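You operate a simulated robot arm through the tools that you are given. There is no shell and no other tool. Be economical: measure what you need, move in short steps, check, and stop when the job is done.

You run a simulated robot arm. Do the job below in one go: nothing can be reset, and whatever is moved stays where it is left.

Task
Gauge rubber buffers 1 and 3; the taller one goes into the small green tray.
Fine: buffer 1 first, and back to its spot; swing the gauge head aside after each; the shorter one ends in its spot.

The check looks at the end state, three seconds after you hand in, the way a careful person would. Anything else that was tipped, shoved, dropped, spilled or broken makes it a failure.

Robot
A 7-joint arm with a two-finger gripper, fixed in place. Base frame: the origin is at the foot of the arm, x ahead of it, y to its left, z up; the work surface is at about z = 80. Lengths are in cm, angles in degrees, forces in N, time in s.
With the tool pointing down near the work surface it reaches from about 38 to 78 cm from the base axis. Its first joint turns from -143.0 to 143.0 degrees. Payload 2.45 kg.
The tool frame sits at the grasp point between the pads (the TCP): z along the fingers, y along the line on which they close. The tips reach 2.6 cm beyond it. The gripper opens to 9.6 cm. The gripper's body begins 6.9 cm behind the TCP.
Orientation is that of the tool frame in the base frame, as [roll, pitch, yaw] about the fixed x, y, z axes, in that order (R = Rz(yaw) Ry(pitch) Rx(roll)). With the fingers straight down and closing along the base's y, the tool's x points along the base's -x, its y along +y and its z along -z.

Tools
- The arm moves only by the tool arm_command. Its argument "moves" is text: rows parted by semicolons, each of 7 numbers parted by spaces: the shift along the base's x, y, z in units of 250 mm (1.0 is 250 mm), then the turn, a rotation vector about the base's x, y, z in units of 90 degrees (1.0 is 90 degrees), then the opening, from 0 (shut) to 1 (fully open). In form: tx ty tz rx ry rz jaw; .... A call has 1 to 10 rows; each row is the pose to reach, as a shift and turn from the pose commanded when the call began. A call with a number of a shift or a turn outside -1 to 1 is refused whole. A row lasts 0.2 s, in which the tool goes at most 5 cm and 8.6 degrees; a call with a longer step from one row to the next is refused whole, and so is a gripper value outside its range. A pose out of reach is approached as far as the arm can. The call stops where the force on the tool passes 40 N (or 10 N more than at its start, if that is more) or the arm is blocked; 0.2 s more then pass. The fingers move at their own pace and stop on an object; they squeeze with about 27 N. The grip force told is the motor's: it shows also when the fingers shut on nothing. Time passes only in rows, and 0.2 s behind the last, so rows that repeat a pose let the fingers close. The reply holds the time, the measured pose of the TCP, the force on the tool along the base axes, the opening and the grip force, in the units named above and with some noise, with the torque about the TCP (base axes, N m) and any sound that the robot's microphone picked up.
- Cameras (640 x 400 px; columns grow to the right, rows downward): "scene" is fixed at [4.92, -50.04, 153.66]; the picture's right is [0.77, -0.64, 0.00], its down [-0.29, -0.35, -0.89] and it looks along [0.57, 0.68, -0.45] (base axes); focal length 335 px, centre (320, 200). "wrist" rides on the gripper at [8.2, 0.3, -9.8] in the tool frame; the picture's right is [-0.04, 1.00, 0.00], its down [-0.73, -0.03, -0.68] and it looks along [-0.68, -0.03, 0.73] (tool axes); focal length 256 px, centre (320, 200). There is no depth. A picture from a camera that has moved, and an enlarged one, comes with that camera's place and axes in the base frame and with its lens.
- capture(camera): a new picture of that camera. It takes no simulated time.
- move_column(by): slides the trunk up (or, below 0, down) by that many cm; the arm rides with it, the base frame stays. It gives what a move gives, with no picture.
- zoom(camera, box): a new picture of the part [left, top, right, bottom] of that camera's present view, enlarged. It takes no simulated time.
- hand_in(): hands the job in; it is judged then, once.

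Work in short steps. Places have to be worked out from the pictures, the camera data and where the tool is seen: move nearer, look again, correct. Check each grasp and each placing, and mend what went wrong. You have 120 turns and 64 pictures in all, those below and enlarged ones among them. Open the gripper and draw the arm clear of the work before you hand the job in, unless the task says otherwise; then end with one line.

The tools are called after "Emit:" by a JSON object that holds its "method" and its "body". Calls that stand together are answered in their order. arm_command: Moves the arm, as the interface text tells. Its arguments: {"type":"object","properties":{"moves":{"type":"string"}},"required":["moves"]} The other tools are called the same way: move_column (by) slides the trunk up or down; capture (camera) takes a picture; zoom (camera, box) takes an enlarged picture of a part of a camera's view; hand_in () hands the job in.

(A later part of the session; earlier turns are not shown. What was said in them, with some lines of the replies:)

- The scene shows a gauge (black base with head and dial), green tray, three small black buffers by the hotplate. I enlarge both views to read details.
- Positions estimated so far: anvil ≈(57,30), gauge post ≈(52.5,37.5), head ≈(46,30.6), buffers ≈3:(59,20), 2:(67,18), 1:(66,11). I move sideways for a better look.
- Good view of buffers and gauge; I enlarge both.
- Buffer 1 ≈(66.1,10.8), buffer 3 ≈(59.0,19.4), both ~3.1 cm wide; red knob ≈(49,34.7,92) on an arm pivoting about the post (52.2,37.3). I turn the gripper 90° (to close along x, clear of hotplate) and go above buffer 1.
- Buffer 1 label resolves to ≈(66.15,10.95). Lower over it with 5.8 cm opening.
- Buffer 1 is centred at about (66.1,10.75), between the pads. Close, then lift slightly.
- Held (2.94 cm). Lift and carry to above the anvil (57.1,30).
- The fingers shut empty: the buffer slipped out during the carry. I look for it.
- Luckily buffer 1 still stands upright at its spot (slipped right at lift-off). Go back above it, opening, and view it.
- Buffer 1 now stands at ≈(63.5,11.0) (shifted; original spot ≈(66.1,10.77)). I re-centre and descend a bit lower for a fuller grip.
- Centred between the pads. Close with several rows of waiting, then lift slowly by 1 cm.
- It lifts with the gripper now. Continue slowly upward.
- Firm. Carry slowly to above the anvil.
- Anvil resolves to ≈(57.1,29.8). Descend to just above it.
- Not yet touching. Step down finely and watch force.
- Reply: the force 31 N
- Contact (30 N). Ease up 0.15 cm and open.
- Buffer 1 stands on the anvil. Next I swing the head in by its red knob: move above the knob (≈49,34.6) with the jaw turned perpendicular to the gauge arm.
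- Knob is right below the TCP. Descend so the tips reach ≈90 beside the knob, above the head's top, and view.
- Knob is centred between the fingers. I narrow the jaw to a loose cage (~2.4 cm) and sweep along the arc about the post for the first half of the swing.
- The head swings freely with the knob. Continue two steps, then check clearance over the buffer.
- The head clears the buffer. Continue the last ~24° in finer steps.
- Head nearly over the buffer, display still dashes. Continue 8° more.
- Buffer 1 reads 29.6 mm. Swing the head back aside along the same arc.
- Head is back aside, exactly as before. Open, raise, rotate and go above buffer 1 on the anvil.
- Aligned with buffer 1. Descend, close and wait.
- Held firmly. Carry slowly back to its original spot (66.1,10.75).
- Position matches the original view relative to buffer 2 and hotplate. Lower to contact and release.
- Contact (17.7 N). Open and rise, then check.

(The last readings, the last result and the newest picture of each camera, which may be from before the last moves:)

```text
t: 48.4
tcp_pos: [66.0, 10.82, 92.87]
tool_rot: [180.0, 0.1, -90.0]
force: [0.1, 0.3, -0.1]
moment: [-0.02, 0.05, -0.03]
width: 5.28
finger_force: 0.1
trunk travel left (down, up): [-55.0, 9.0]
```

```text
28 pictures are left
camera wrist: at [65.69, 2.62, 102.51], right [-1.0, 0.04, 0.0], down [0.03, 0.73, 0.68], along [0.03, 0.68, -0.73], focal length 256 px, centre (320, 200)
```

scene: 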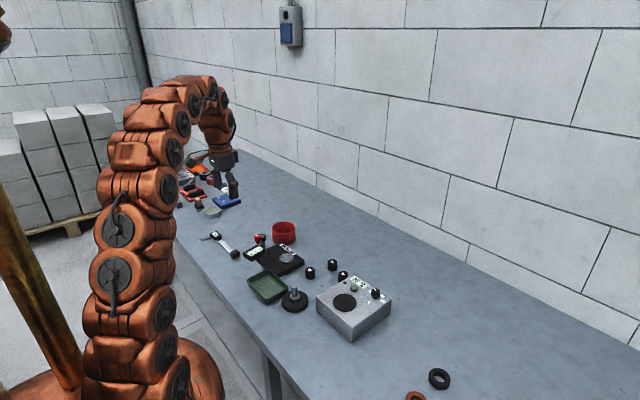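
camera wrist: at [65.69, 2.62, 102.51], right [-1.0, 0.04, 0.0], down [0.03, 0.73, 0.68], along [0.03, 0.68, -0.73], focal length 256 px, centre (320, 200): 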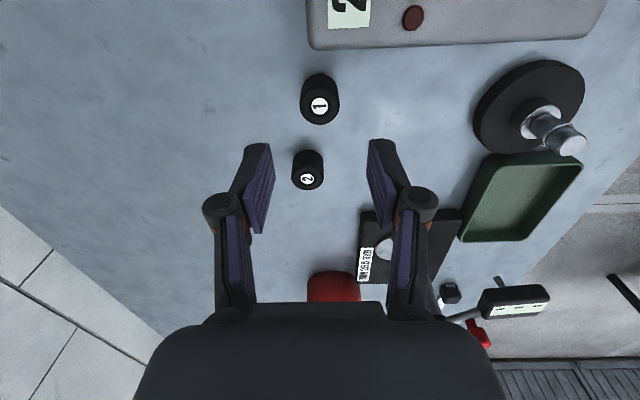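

Buffer 1 is at ≈(66.06,10.75), its spot. Move above buffer 3.

Emit:
{"method": "arm_command", "body": {"moves": "-0.07 0.085 0.04 0 0 0 0.58; -0.14 0.17 0.04 0 0 0 0.58; -0.21 0.255 0.04 0 0 0 0.58; -0.28 0.341 0.04 0 0 0 0.58; -0.28 0.341 0.04 0 0 0 0.58"}}

Emit:
{"method": "capture", "body": {"camera": "wrist"}}

Emit:
{"method": "zoom", "body": {"camera": "scene", "box": [200, 210, 400, 335]}}

```text
t: 49.6
tcp_pos: [59.05, 19.37, 93.69]
tool_rot: [180.0, 0.0, -90.1]
force: [0.8, -0.4, -0.6]
moment: [0.01, 0.01, -0.04]
width: 5.57
finger_force: 0.1
trunk travel left (down, up): [-55.0, 9.0]
```

```text
27 pictures are left
camera wrist: at [58.76, 11.13, 103.39], right [-1.0, 0.04, 0.0], down [0.03, 0.73, 0.68], along [0.03, 0.68, -0.73], focal length 256 px, centre (320, 200)
```

wrist: 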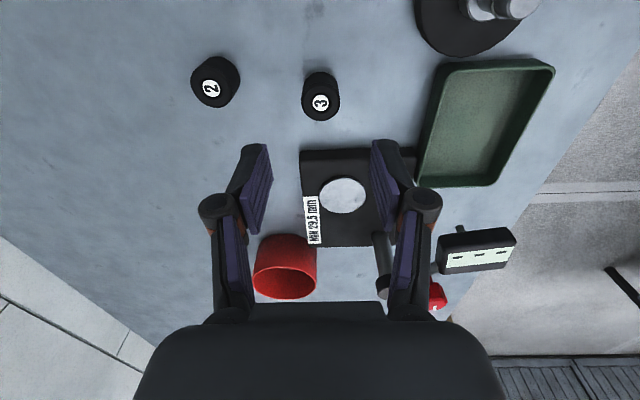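

```text
3.20 times, centred on (300, 272) of scene
camera zoom: at [4.92, -50.04, 153.66], right [0.77, -0.64, 0.0], down [-0.29, -0.35, -0.89], along [0.57, 0.68, -0.45], focal length 1073 px, centre (384, -32)
```

zoom: 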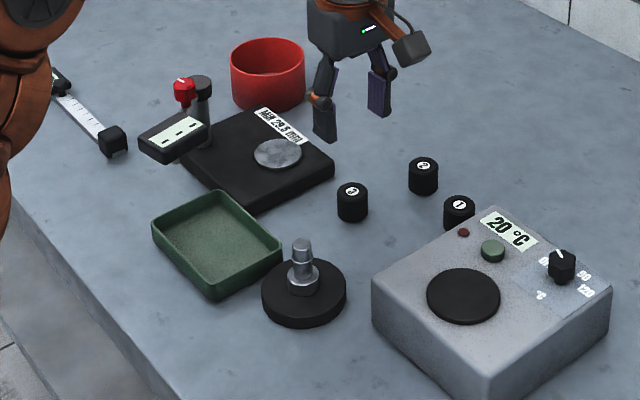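

Buffer 1 matches its original image position; buffer 3 at ≈(59.1,19.37), under the TCP. Descend.

Emit:
{"method": "arm_command", "body": {"moves": "0.003 0 -0.12 0 0 0 0.58; 0.003 0 -0.24 0 0 0 0.58; 0.003 0 -0.34 0 0 0 0.58; 0.003 0 -0.4 0 0 0 0.58; 0.003 0 -0.437 0 0 0 0.58; 0.003 0 -0.437 0 0 0 0.58"}}

Emit:
{"method": "capture", "body": {"camera": "wrist"}}

```text
t: 51.0
tcp_pos: [58.95, 19.45, 82.62]
tool_rot: [-180.0, 0.0, -90.0]
force: [-0.1, -0.4, 0.0]
moment: [0.02, 0.0, 0.0]
width: 5.56
finger_force: 0.0
trunk travel left (down, up): [-55.0, 9.0]
```

```text
25 pictures are left
camera wrist: at [58.69, 11.17, 92.43], right [-1.0, 0.04, 0.0], down [0.03, 0.73, 0.68], along [0.03, 0.68, -0.73], focal length 256 px, centre (320, 200)
```

wrist: 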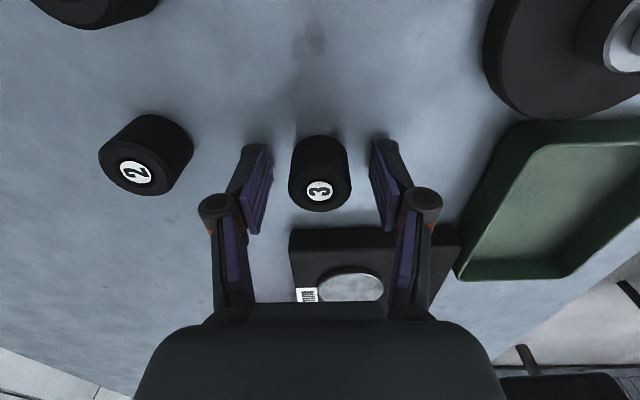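

Centred. Close, wait, lift slowly.

Emit:
{"method": "arm_command", "body": {"moves": "0 -0.002 0 0 0 0 0; 0 -0.002 0 0 0 0 0; 0 -0.002 0 0 0 0 0; 0 -0.002 0 0 0 0 0; 0 -0.002 0 0 0 0 0; 0 -0.002 0.01 0 0 0 0; 0 -0.002 0.02 0 0 0 0; 0 -0.002 0.04 0 0 0 0; 0 -0.002 0.06 0 0 0 0"}}

Emit:
{"method": "arm_command", "body": {"moves": "0 0 0.02 0 0 0 0; 0 0 0.05 0 0 0 0; 0 0 0.1 0 0 0 0; 0 0 0.15 0 0 0 0; 0 0 0.2 0 0 0 0; 0 0 0.25 0 0 0 0; 0 0 0.29 0 0 0 0; 0 0 0.32 0 0 0 0; 0 0 0.34 0 0 0 0"}}

Emit:
{"method": "zoom", "body": {"camera": "wrist", "box": [220, 100, 420, 260]}}

```text
t: 53.0
tcp_pos: [59.07, 19.18, 84.08]
tool_rot: [-180.0, 0.0, -90.0]
force: [0.4, 0.3, -1.0]
moment: [0.0, 0.0, 0.0]
width: 2.93
finger_force: 27.4
trunk travel left (down, up): [-55.0, 9.0]
```

```text
t: 55.0
tcp_pos: [59.18, 19.39, 92.63]
tool_rot: [-180.0, 0.0, -89.9]
force: [0.3, 0.2, -0.4]
moment: [-0.04, -0.04, 0.0]
width: 2.93
finger_force: 26.5
trunk travel left (down, up): [-55.0, 9.0]
```

```text
2.50 times, centred on (320, 180) of wrist
camera zoom: at [58.79, 11.12, 102.4], right [-1.0, 0.04, 0.0], down [0.03, 0.73, 0.68], along [0.03, 0.68, -0.73], focal length 640 px, centre (320, 250)
```

zoom: 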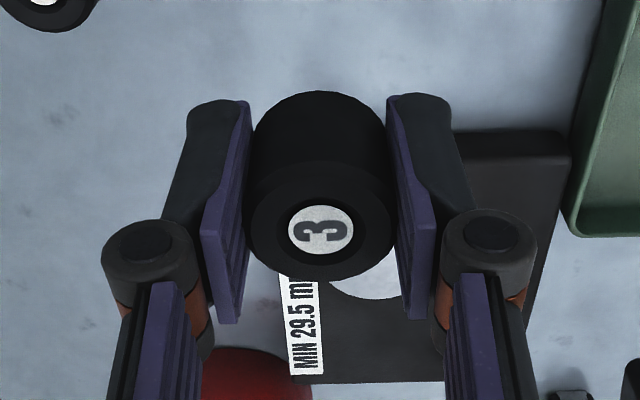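

Held. Carry to the anvil and descend to just above contact.

Emit:
{"method": "arm_command", "body": {"moves": "-0.006 0.03 0 0 0 0 0; -0.017 0.09 0 0 0 0 0; -0.032 0.17 0 0 0 0 0; -0.048 0.25 0 0 0 0 0; -0.063 0.33 0 0 0 0 0; -0.074 0.39 0 0 0 0 0; -0.08 0.422 0 0 0 0 0; -0.08 0.422 0 0 0 0 0"}}

Emit:
{"method": "arm_command", "body": {"moves": "0 0 -0.03 0 0 0 0; 0 0 -0.08 0 0 0 0; 0 0 -0.14 0 0 0 0; 0 0 -0.19 0 0 0 0; 0 0 -0.23 0 0 0 0; 0 0 -0.26 0 0 0 0; 0 0 -0.275 0 0 0 0; 0 0 -0.275 0 0 0 0"}}

Emit:
{"method": "arm_command", "body": {"moves": "0 0 -0.004 0 0 0 0; 0 0 -0.008 0 0 0 0; 0 0 -0.012 0 0 0 0; 0 0 -0.012 0 0 0 0"}}

```text
t: 56.8
tcp_pos: [57.1, 29.87, 92.79]
tool_rot: [180.0, 0.0, -90.0]
force: [0.2, 0.6, 0.1]
moment: [0.02, 0.01, 0.0]
width: 2.92
finger_force: 27.0
trunk travel left (down, up): [-55.0, 9.0]
```

```text
t: 58.6
tcp_pos: [57.16, 29.91, 85.81]
tool_rot: [180.0, 0.0, -90.0]
force: [-0.3, 0.2, -0.6]
moment: [0.0, -0.03, 0.0]
width: 2.92
finger_force: 27.2
trunk travel left (down, up): [-55.0, 9.0]
```

```text
t: 59.6
tcp_pos: [57.13, 29.8, 85.55]
tool_rot: [-179.9, 0.0, -90.0]
force: [-0.9, -0.7, -0.6]
moment: [0.0, -0.01, -0.01]
width: 2.93
finger_force: 27.2
trunk travel left (down, up): [-55.0, 9.0]
```

No contact yet; go a bit further down.

Emit:
{"method": "arm_command", "body": {"moves": "0 0 -0.003 0 0 0 0; 0 0 -0.006 0 0 0 0; 0 0 -0.006 0 0 0 0"}}

```text
t: 60.4
tcp_pos: [57.25, 29.82, 85.55]
tool_rot: [-179.9, 0.1, -90.1]
force: [-1.5, -3.4, 17.5]
moment: [0.03, 0.09, 0.01]
width: 2.95
finger_force: 27.6
trunk travel left (down, up): [-55.0, 9.0]
```

Contact. Release, rise, and look.

Emit:
{"method": "arm_command", "body": {"moves": "0 0 0.003 0 0 0 0.3; 0 0 0.003 0 0 0 0.55; 0 0 0.003 0 0 0 0.55; 0 0 0.003 0 0 0 0.55; 0 0 0.04 0 0 0 0.55; 0 0 0.12 0 0 0 0.55; 0 0 0.26 0 0 0 0.55; 0 0 0.4 0 0 0 0.55; 0 0 0.51 0 0 0 0.55"}}

Emit:
{"method": "arm_command", "body": {"moves": "-0.05 0.03 0.01 0 0 -0.09 0.45; -0.1 0.06 0.01 0 0 -0.18 0.45; -0.155 0.09 0.01 0 0 -0.27 0.45; -0.21 0.125 0.01 0 0 -0.36 0.45; -0.265 0.16 0.01 0 0 -0.45 0.45; -0.322 0.191 0.01 0 0 -0.53 0.45; -0.322 0.191 0.01 0 0 -0.556 0.45; -0.322 0.191 0.01 0 0 -0.556 0.45"}}

Emit:
{"method": "capture", "body": {"camera": "wrist"}}

Emit:
{"method": "zoom", "body": {"camera": "scene", "box": [230, 210, 310, 260]}}

```text
t: 62.4
tcp_pos: [57.26, 30.05, 98.01]
tool_rot: [-180.0, 0.0, -90.0]
force: [-1.0, -0.1, -0.2]
moment: [-0.03, -0.01, 0.0]
width: 5.31
finger_force: 0.0
trunk travel left (down, up): [-55.0, 9.0]
```

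```text
t: 64.2
tcp_pos: [49.03, 34.62, 98.28]
tool_rot: [180.0, 0.1, -140.1]
force: [-0.4, -0.1, 0.0]
moment: [0.03, -0.01, 0.02]
width: 4.33
finger_force: 0.0
trunk travel left (down, up): [-55.0, 9.0]
```

```text
23 pictures are left
camera wrist: at [42.63, 29.56, 108.05], right [-0.61, 0.79, 0.0], down [0.58, 0.45, 0.68], along [0.54, 0.41, -0.73], focal length 256 px, centre (320, 200)
```

wrist: 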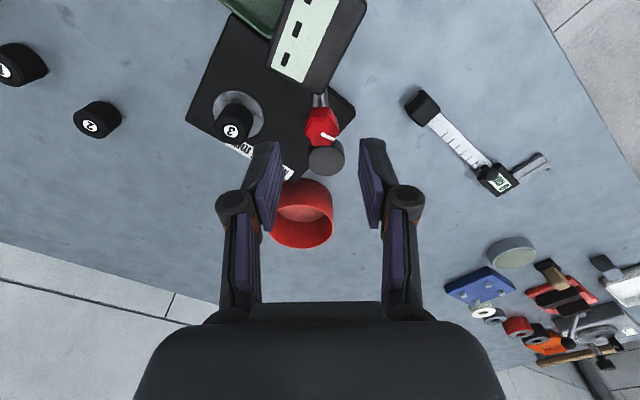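

```text
8.00 times, centred on (270, 235) of scene
camera zoom: at [4.92, -50.04, 153.66], right [0.77, -0.64, 0.0], down [-0.29, -0.35, -0.89], along [0.57, 0.68, -0.45], focal length 2683 px, centre (720, -80)
```

zoom: 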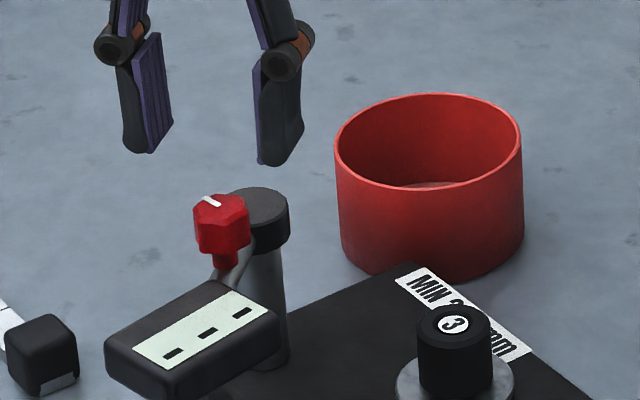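

Same geometry as before. Descend around the knob and cage it.

Emit:
{"method": "arm_command", "body": {"moves": "0 0 -0.1 0 0 0 0.45; 0 0 -0.18 0 0 0 0.45; 0.002 0 -0.226 0 0 0 0.45; 0.002 0 -0.226 0 0 0 0.24; 0.002 0 -0.226 0 0 0 0.24; 0.002 0 -0.226 0 0 0 0.24"}}

```text
t: 65.6
tcp_pos: [49.19, 34.56, 92.69]
tool_rot: [-180.0, 0.0, -140.1]
force: [-2.3, 1.7, -0.6]
moment: [0.02, 0.03, -0.04]
width: 2.45
finger_force: 0.8
trunk travel left (down, up): [-55.0, 9.0]
```

Sweep the full arc in.

Emit:
{"method": "arm_command", "body": {"moves": "0.0164 -0.0152 0 0 0 0.089 0.24; 0.0348 -0.028 0 0 0 0.178 0.24; 0.0548 -0.038 0 0 0 0.267 0.24; 0.076 -0.0448 0 0 0 0.356 0.24; 0.098 -0.0488 0 0 0 0.445 0.24; 0.12 -0.05 0 0 0 0.534 0.24; 0.1424 -0.048 0 0 0 0.623 0.24; 0.164 -0.0424 0 0 0 0.712 0.24; 0.1848 -0.0344 0 0 0 0.801 0.24; 0.2044 -0.0236 0 0 0 0.89 0.24"}}

Emit:
{"method": "zoom", "body": {"camera": "scene", "box": [250, 215, 330, 265]}}

```text
t: 67.8
tcp_pos: [54.33, 34.04, 92.76]
tool_rot: [-179.9, 0.0, -59.8]
force: [-0.2, -0.6, -0.7]
moment: [0.04, -0.02, -0.01]
width: 2.31
finger_force: 0.0
trunk travel left (down, up): [-55.0, 9.0]
```

```text
8.00 times, centred on (290, 240) of scene
camera zoom: at [4.92, -50.04, 153.66], right [0.77, -0.64, 0.0], down [-0.29, -0.35, -0.89], along [0.57, 0.68, -0.45], focal length 2683 px, centre (560, -120)
```

zoom: 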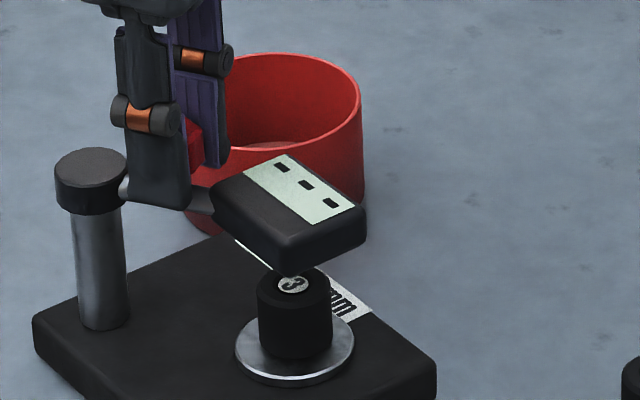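

Display not settled yet; wait a moment.

Emit:
{"method": "arm_command", "body": {"moves": "0 0 0 0 0 0 0.24; 0 0 0 0 0 0 0.24; 0 0 0 0 0 0 0.24; 0 0 0 0 0 0 0.24; 0 0 0 0 0 0 0.24"}}

Emit:
{"method": "zoom", "body": {"camera": "scene", "box": [250, 215, 330, 265]}}

```text
t: 69.0
tcp_pos: [54.37, 34.09, 92.79]
tool_rot: [-180.0, 0.0, -59.9]
force: [-0.6, 0.5, -0.5]
moment: [0.0, -0.01, -0.03]
width: 2.3
finger_force: 0.0
trunk travel left (down, up): [-55.0, 9.0]
```

```text
8.00 times, centred on (290, 240) of scene
camera zoom: at [4.92, -50.04, 153.66], right [0.77, -0.64, 0.0], down [-0.29, -0.35, -0.89], along [0.57, 0.68, -0.45], focal length 2683 px, centre (560, -120)
```

zoom: 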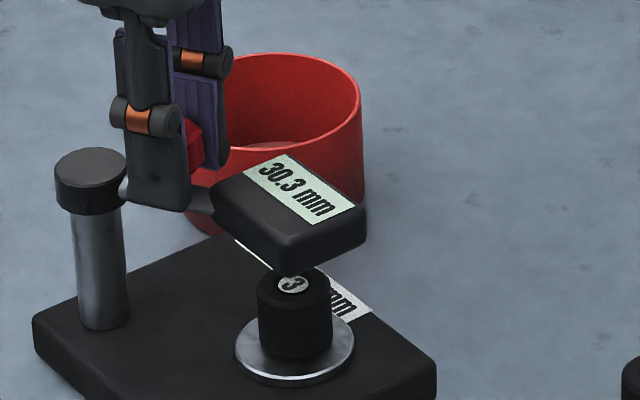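

Buffer 3 reads 30.3 mm > 29.6 mm, so buffer 3 goes in the green tray. Swing the head aside.

Emit:
{"method": "arm_command", "body": {"moves": "-0.0196 -0.0108 0 0 0 -0.089 0.24; -0.0404 -0.0188 0 0 0 -0.178 0.24; -0.062 -0.0244 0 0 0 -0.267 0.24; -0.0844 -0.0264 0 0 0 -0.356 0.24; -0.1064 -0.0252 0 0 0 -0.445 0.24; -0.1284 -0.0212 0 0 0 -0.534 0.24; -0.1496 -0.0144 0 0 0 -0.623 0.24; -0.1696 -0.0044 0 0 0 -0.712 0.24; -0.188 0.0084 0 0 0 -0.801 0.24; -0.2044 0.0236 0 0 0 -0.89 0.24"}}

Emit:
{"method": "arm_command", "body": {"moves": "0 0 0 0 0 0 0.45; 0 0 0.05 0 0 0 0.45; 0 0 0.15 0 0 0 0.45; 0 0 0.25 0 0 0 0.5; 0.06 -0.04 0.25 0 0 0.093 0.55; 0.12 -0.08 0.25 0 0 0.186 0.55; 0.18 -0.11 0.25 0 0 0.279 0.55; 0.24 -0.15 0.25 0 0 0.372 0.55; 0.3 -0.18 0.25 0 0 0.465 0.55; 0.32 -0.191 0.2 0 0 0.556 0.55"}}

Emit:
{"method": "capture", "body": {"camera": "wrist"}}

```text
t: 71.2
tcp_pos: [49.06, 34.59, 92.76]
tool_rot: [-180.0, 0.0, -140.1]
force: [-0.4, -0.9, -0.1]
moment: [0.04, 0.02, -0.04]
width: 2.28
finger_force: 0.0
trunk travel left (down, up): [-55.0, 9.0]
```

```text
t: 73.4
tcp_pos: [57.01, 29.85, 97.7]
tool_rot: [179.9, 0.0, -89.8]
force: [0.0, -0.1, -0.7]
moment: [-0.02, -0.03, 0.02]
width: 5.26
finger_force: 0.1
trunk travel left (down, up): [-55.0, 9.0]
```

```text
19 pictures are left
camera wrist: at [56.83, 21.63, 107.4], right [-1.0, 0.04, 0.0], down [0.03, 0.73, 0.68], along [0.03, 0.68, -0.73], focal length 256 px, centre (320, 200)
```

wrist: 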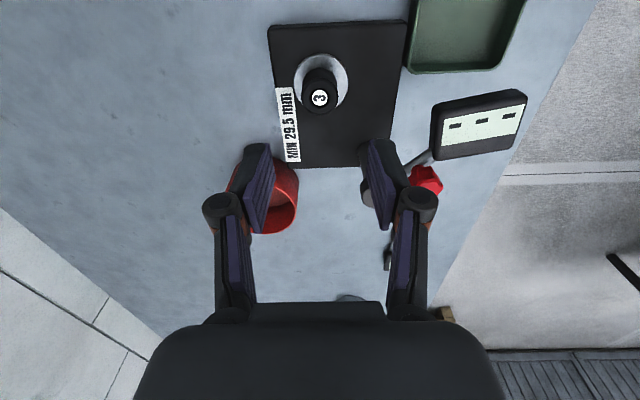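

Head is aside, buffer 3 aligned beneath. Descend, grip, lift slowly.

Emit:
{"method": "arm_command", "body": {"moves": "0.002 -0.002 -0.12 0 0 0 0.55; 0.002 -0.002 -0.26 0 0 0 0.55; 0.002 -0.002 -0.38 0 0 0 0.55; 0.002 -0.002 -0.45 0 0 0 0.55; 0.002 -0.002 -0.486 0 0 0 0.55; 0.002 -0.002 -0.486 0 0 0 0; 0.002 -0.002 -0.486 0 0 0 0; 0.002 -0.002 -0.486 0 0 0 0; 0.002 -0.002 -0.486 0 0 0 0; 0.002 -0.002 -0.486 0 0 0 0"}}

Emit:
{"method": "arm_command", "body": {"moves": "0 0 0.01 0 0 0 0; 0 0 0.02 0 0 0 0; 0 0 0.04 0 0 0 0; 0 0 0.07 0 0 0 0; 0 0 0.12 0 0 0 0; 0 0 0.17 0 0 0 0; 0 0 0.22 0 0 0 0; 0 0 0.27 0 0 0 0; 0 0 0.31 0 0 0 0; 0 0 0.33 0 0 0 0"}}

Emit:
{"method": "capture", "body": {"camera": "wrist"}}

```text
t: 75.6
tcp_pos: [57.05, 29.74, 85.5]
tool_rot: [-180.0, -0.1, -90.0]
force: [0.3, 1.0, 1.5]
moment: [0.05, 0.0, 0.03]
width: 2.92
finger_force: 27.1
trunk travel left (down, up): [-55.0, 9.0]
```

```text
t: 77.8
tcp_pos: [57.07, 29.78, 93.7]
tool_rot: [179.8, -0.1, -90.0]
force: [-0.5, -0.3, -0.8]
moment: [-0.01, -0.01, 0.01]
width: 2.93
finger_force: 26.9
trunk travel left (down, up): [-55.0, 9.0]
```

```text
18 pictures are left
camera wrist: at [56.84, 21.51, 103.45], right [-1.0, 0.04, 0.0], down [0.03, 0.73, 0.68], along [0.03, 0.68, -0.73], focal length 256 px, centre (320, 200)
```

wrist: 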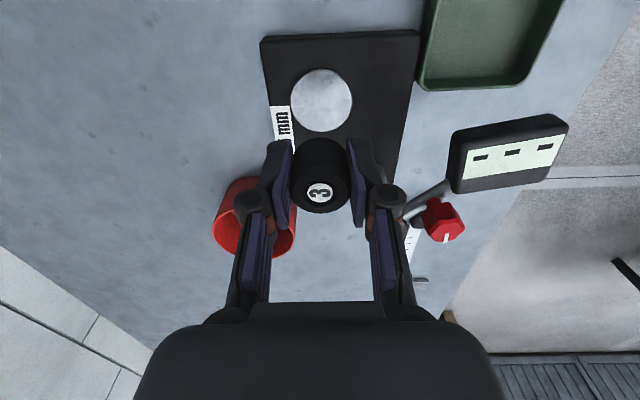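

Secure. Carry slowly to above the tray (≈45.9,23.8).

Emit:
{"method": "arm_command", "body": {"moves": "-0.01 -0.03 0 0 0 0 0; -0.03 -0.09 0 0 0 0 0; -0.07 -0.16 0 0 0 0 0; -0.13 -0.22 0 0 0 0 0; -0.2 -0.248 0 0 0 0 0; -0.28 -0.248 0 0 0 0 0; -0.35 -0.248 0 0 0 0 0; -0.4 -0.248 0 0 0 0 0; -0.43 -0.248 0 0 0 0 0; -0.444 -0.248 0 0 0 0 0"}}

Emit:
{"method": "capture", "body": {"camera": "wrist"}}

Emit:
{"method": "zoom", "body": {"camera": "scene", "box": [220, 220, 340, 320]}}

```text
t: 80.0
tcp_pos: [46.19, 23.49, 93.85]
tool_rot: [-179.9, 0.0, -90.0]
force: [-0.4, 0.7, -0.1]
moment: [0.0, 0.01, 0.02]
width: 2.92
finger_force: 26.6
trunk travel left (down, up): [-55.0, 9.0]
```

```text
17 pictures are left
camera wrist: at [45.86, 15.33, 103.52], right [-1.0, 0.04, 0.0], down [0.03, 0.73, 0.68], along [0.03, 0.68, -0.73], focal length 256 px, centre (320, 200)
```

wrist: 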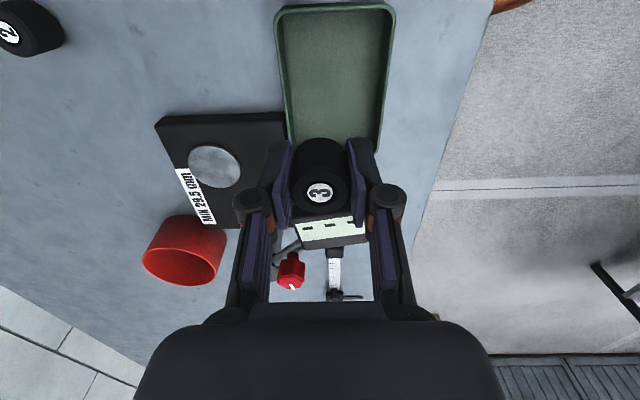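

```text
4.00 times, centred on (280, 270) of scene
camera zoom: at [4.92, -50.04, 153.66], right [0.77, -0.64, 0.0], down [-0.29, -0.35, -0.89], along [0.57, 0.68, -0.45], focal length 1341 px, centre (480, -80)
```

zoom: 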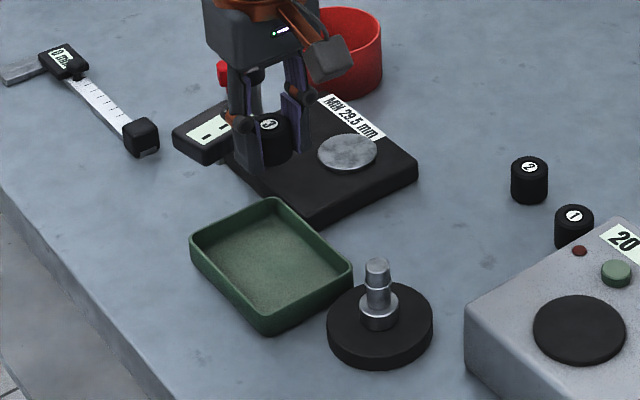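

Tray spans x≈41–49, y≈17.7–28.2, centre ≈(45,23). Shift there and descend to just above the floor.

Emit:
{"method": "arm_command", "body": {"moves": "-0.025 -0.01 0 0 0 0 0; -0.046 -0.02 0 0 0 0 0; -0.046 -0.02 -0.04 0 0 0 0; -0.046 -0.02 -0.1 0 0 0 0; -0.046 -0.02 -0.17 0 0 0 0; -0.046 -0.02 -0.24 0 0 0 0; -0.046 -0.02 -0.3 0 0 0 0; -0.046 -0.02 -0.35 0 0 0 0; -0.046 -0.02 -0.38 0 0 0 0; -0.046 -0.02 -0.392 0 0 0 0"}}

Emit:
{"method": "capture", "body": {"camera": "wrist"}}

Emit:
{"method": "zoom", "body": {"camera": "scene", "box": [220, 220, 340, 320]}}

```text
t: 82.2
tcp_pos: [44.87, 23.01, 84.02]
tool_rot: [180.0, 0.0, -90.0]
force: [-0.3, 0.4, -0.9]
moment: [-0.02, -0.01, 0.0]
width: 2.92
finger_force: 27.0
trunk travel left (down, up): [-55.0, 9.0]
```

```text
15 pictures are left
camera wrist: at [44.6, 14.88, 93.71], right [-1.0, 0.04, 0.0], down [0.03, 0.73, 0.68], along [0.03, 0.68, -0.73], focal length 256 px, centre (320, 200)
```

wrist: 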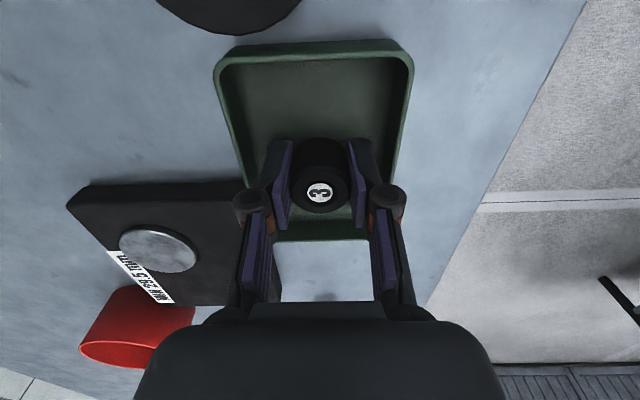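

```text
4.00 times, centred on (280, 270) of scene
camera zoom: at [4.92, -50.04, 153.66], right [0.77, -0.64, 0.0], down [-0.29, -0.35, -0.89], along [0.57, 0.68, -0.45], focal length 1341 px, centre (480, -80)
```

zoom: 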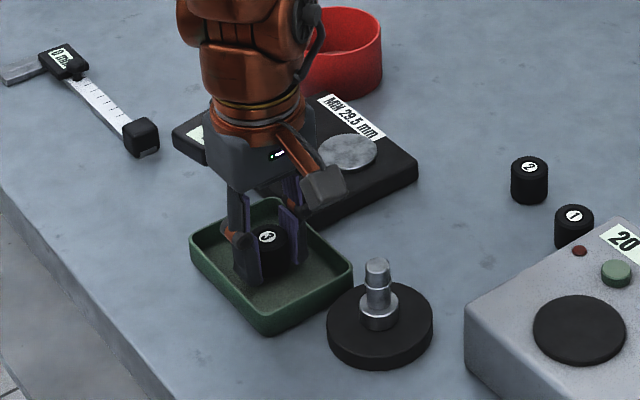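

Inside the tray, fingers clear of the walls. Lower in fine steps to contact.

Emit:
{"method": "arm_command", "body": {"moves": "0 0 -0.008 0 0 0 0; 0 0 -0.016 0 0 0 0; 0 0 -0.02 0 0 0 0; 0 0 -0.024 0 0 0 0; 0 0 -0.024 0 0 0 0"}}

```text
t: 83.4
tcp_pos: [44.95, 23.14, 83.45]
tool_rot: [180.0, -0.1, -90.1]
force: [0.6, 0.3, -0.7]
moment: [0.03, -0.01, 0.01]
width: 2.91
finger_force: 27.2
trunk travel left (down, up): [-55.0, 9.0]
```

Emit:
{"method": "arm_command", "body": {"moves": "0 0 -0.004 0 0 0 0; 0 0 -0.008 0 0 0 0; 0 0 -0.012 0 0 0 0; 0 0 -0.012 0 0 0 0"}}

```text
t: 84.4
tcp_pos: [44.98, 23.07, 83.1]
tool_rot: [179.9, 0.1, -90.0]
force: [-0.9, -1.3, 10.7]
moment: [0.03, 0.02, -0.02]
width: 2.93
finger_force: 27.0
trunk travel left (down, up): [-55.0, 9.0]
```

Contact with the tray floor (10.7 N). Open modestly so fingers stay inside, and rise.

Emit:
{"method": "arm_command", "body": {"moves": "0 0 0 0 0 0 0.38; 0 0 0 0 0 0 0.42; 0 0 0 0 0 0 0.42; 0 0 0 0 0 0 0.42; 0 0 0.03 0 0 0 0.42; 0 0 0.1 0 0 0 0.42; 0 0 0.22 0 0 0 0.42; 0 0 0.38 0 0 0 0.42; 0 0 0.56 0 0 0 0.6; 0 0 0.7 0 0 0 0.8"}}

Emit:
{"method": "capture", "body": {"camera": "wrist"}}

Emit:
{"method": "zoom", "body": {"camera": "scene", "box": [200, 210, 400, 335]}}

```text
t: 86.6
tcp_pos: [45.07, 23.31, 100.66]
tool_rot: [180.0, 0.1, -90.0]
force: [0.4, -0.3, 0.1]
moment: [-0.02, -0.01, 0.02]
width: 7.68
finger_force: 0.1
trunk travel left (down, up): [-55.0, 9.0]
```

```text
13 pictures are left
camera wrist: at [44.74, 15.01, 110.49], right [-1.0, 0.04, 0.0], down [0.03, 0.73, 0.68], along [0.03, 0.68, -0.73], focal length 256 px, centre (320, 200)
```

wrist: 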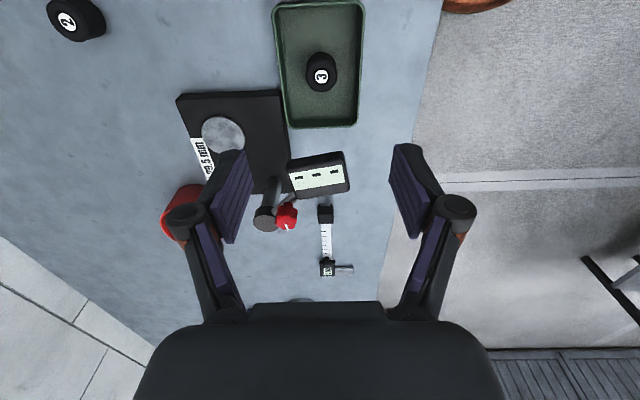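

```text
3.20 times, centred on (300, 272) of scene
camera zoom: at [4.92, -50.04, 153.66], right [0.77, -0.64, 0.0], down [-0.29, -0.35, -0.89], along [0.57, 0.68, -0.45], focal length 1073 px, centre (384, -32)
```

zoom: 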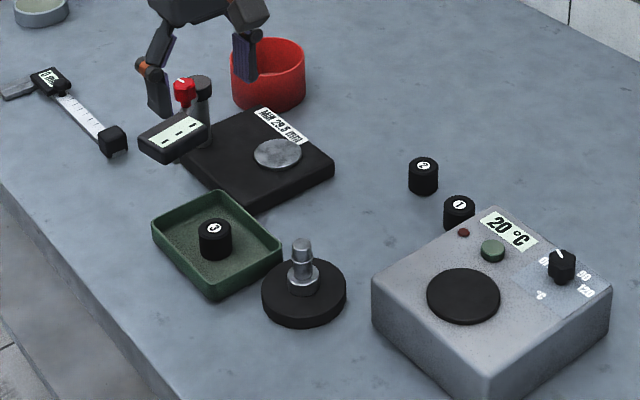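

Buffer 3 stands in the tray, buffer 1 is in its spot, the head is aside, and nothing else has moved. Raise the arm clear.

Emit:
{"method": "arm_command", "body": {"moves": "0 0 0.12 0 0 0 1; 0 0 0.26 0 0 0 1; 0 0 0.38 0 0 0 1; 0 0 0.38 0 0 0 1"}}

```text
t: 87.6
tcp_pos: [44.86, 23.03, 110.12]
tool_rot: [-180.0, 0.0, -90.0]
force: [1.0, 0.4, 0.5]
moment: [-0.02, 0.0, 0.0]
width: 9.6
finger_force: 0.1
trunk travel left (down, up): [-55.0, 9.0]
```

Everything is in place; handing in.

Emit:
{"method": "hand_in", "body": {}}

```text
The job is handed in.
```

Buffer 1 gauged 29.6 mm and is back in its spot; buffer 3 gauged 30.3 mm, the taller, and is in the small green tray. The gauge head is swung aside. On the first lift buffer 1 slipped from the gripper and landed upright about 2.7 cm off its spot; I picked it up again and it now sits within about 1 mm of where it started.
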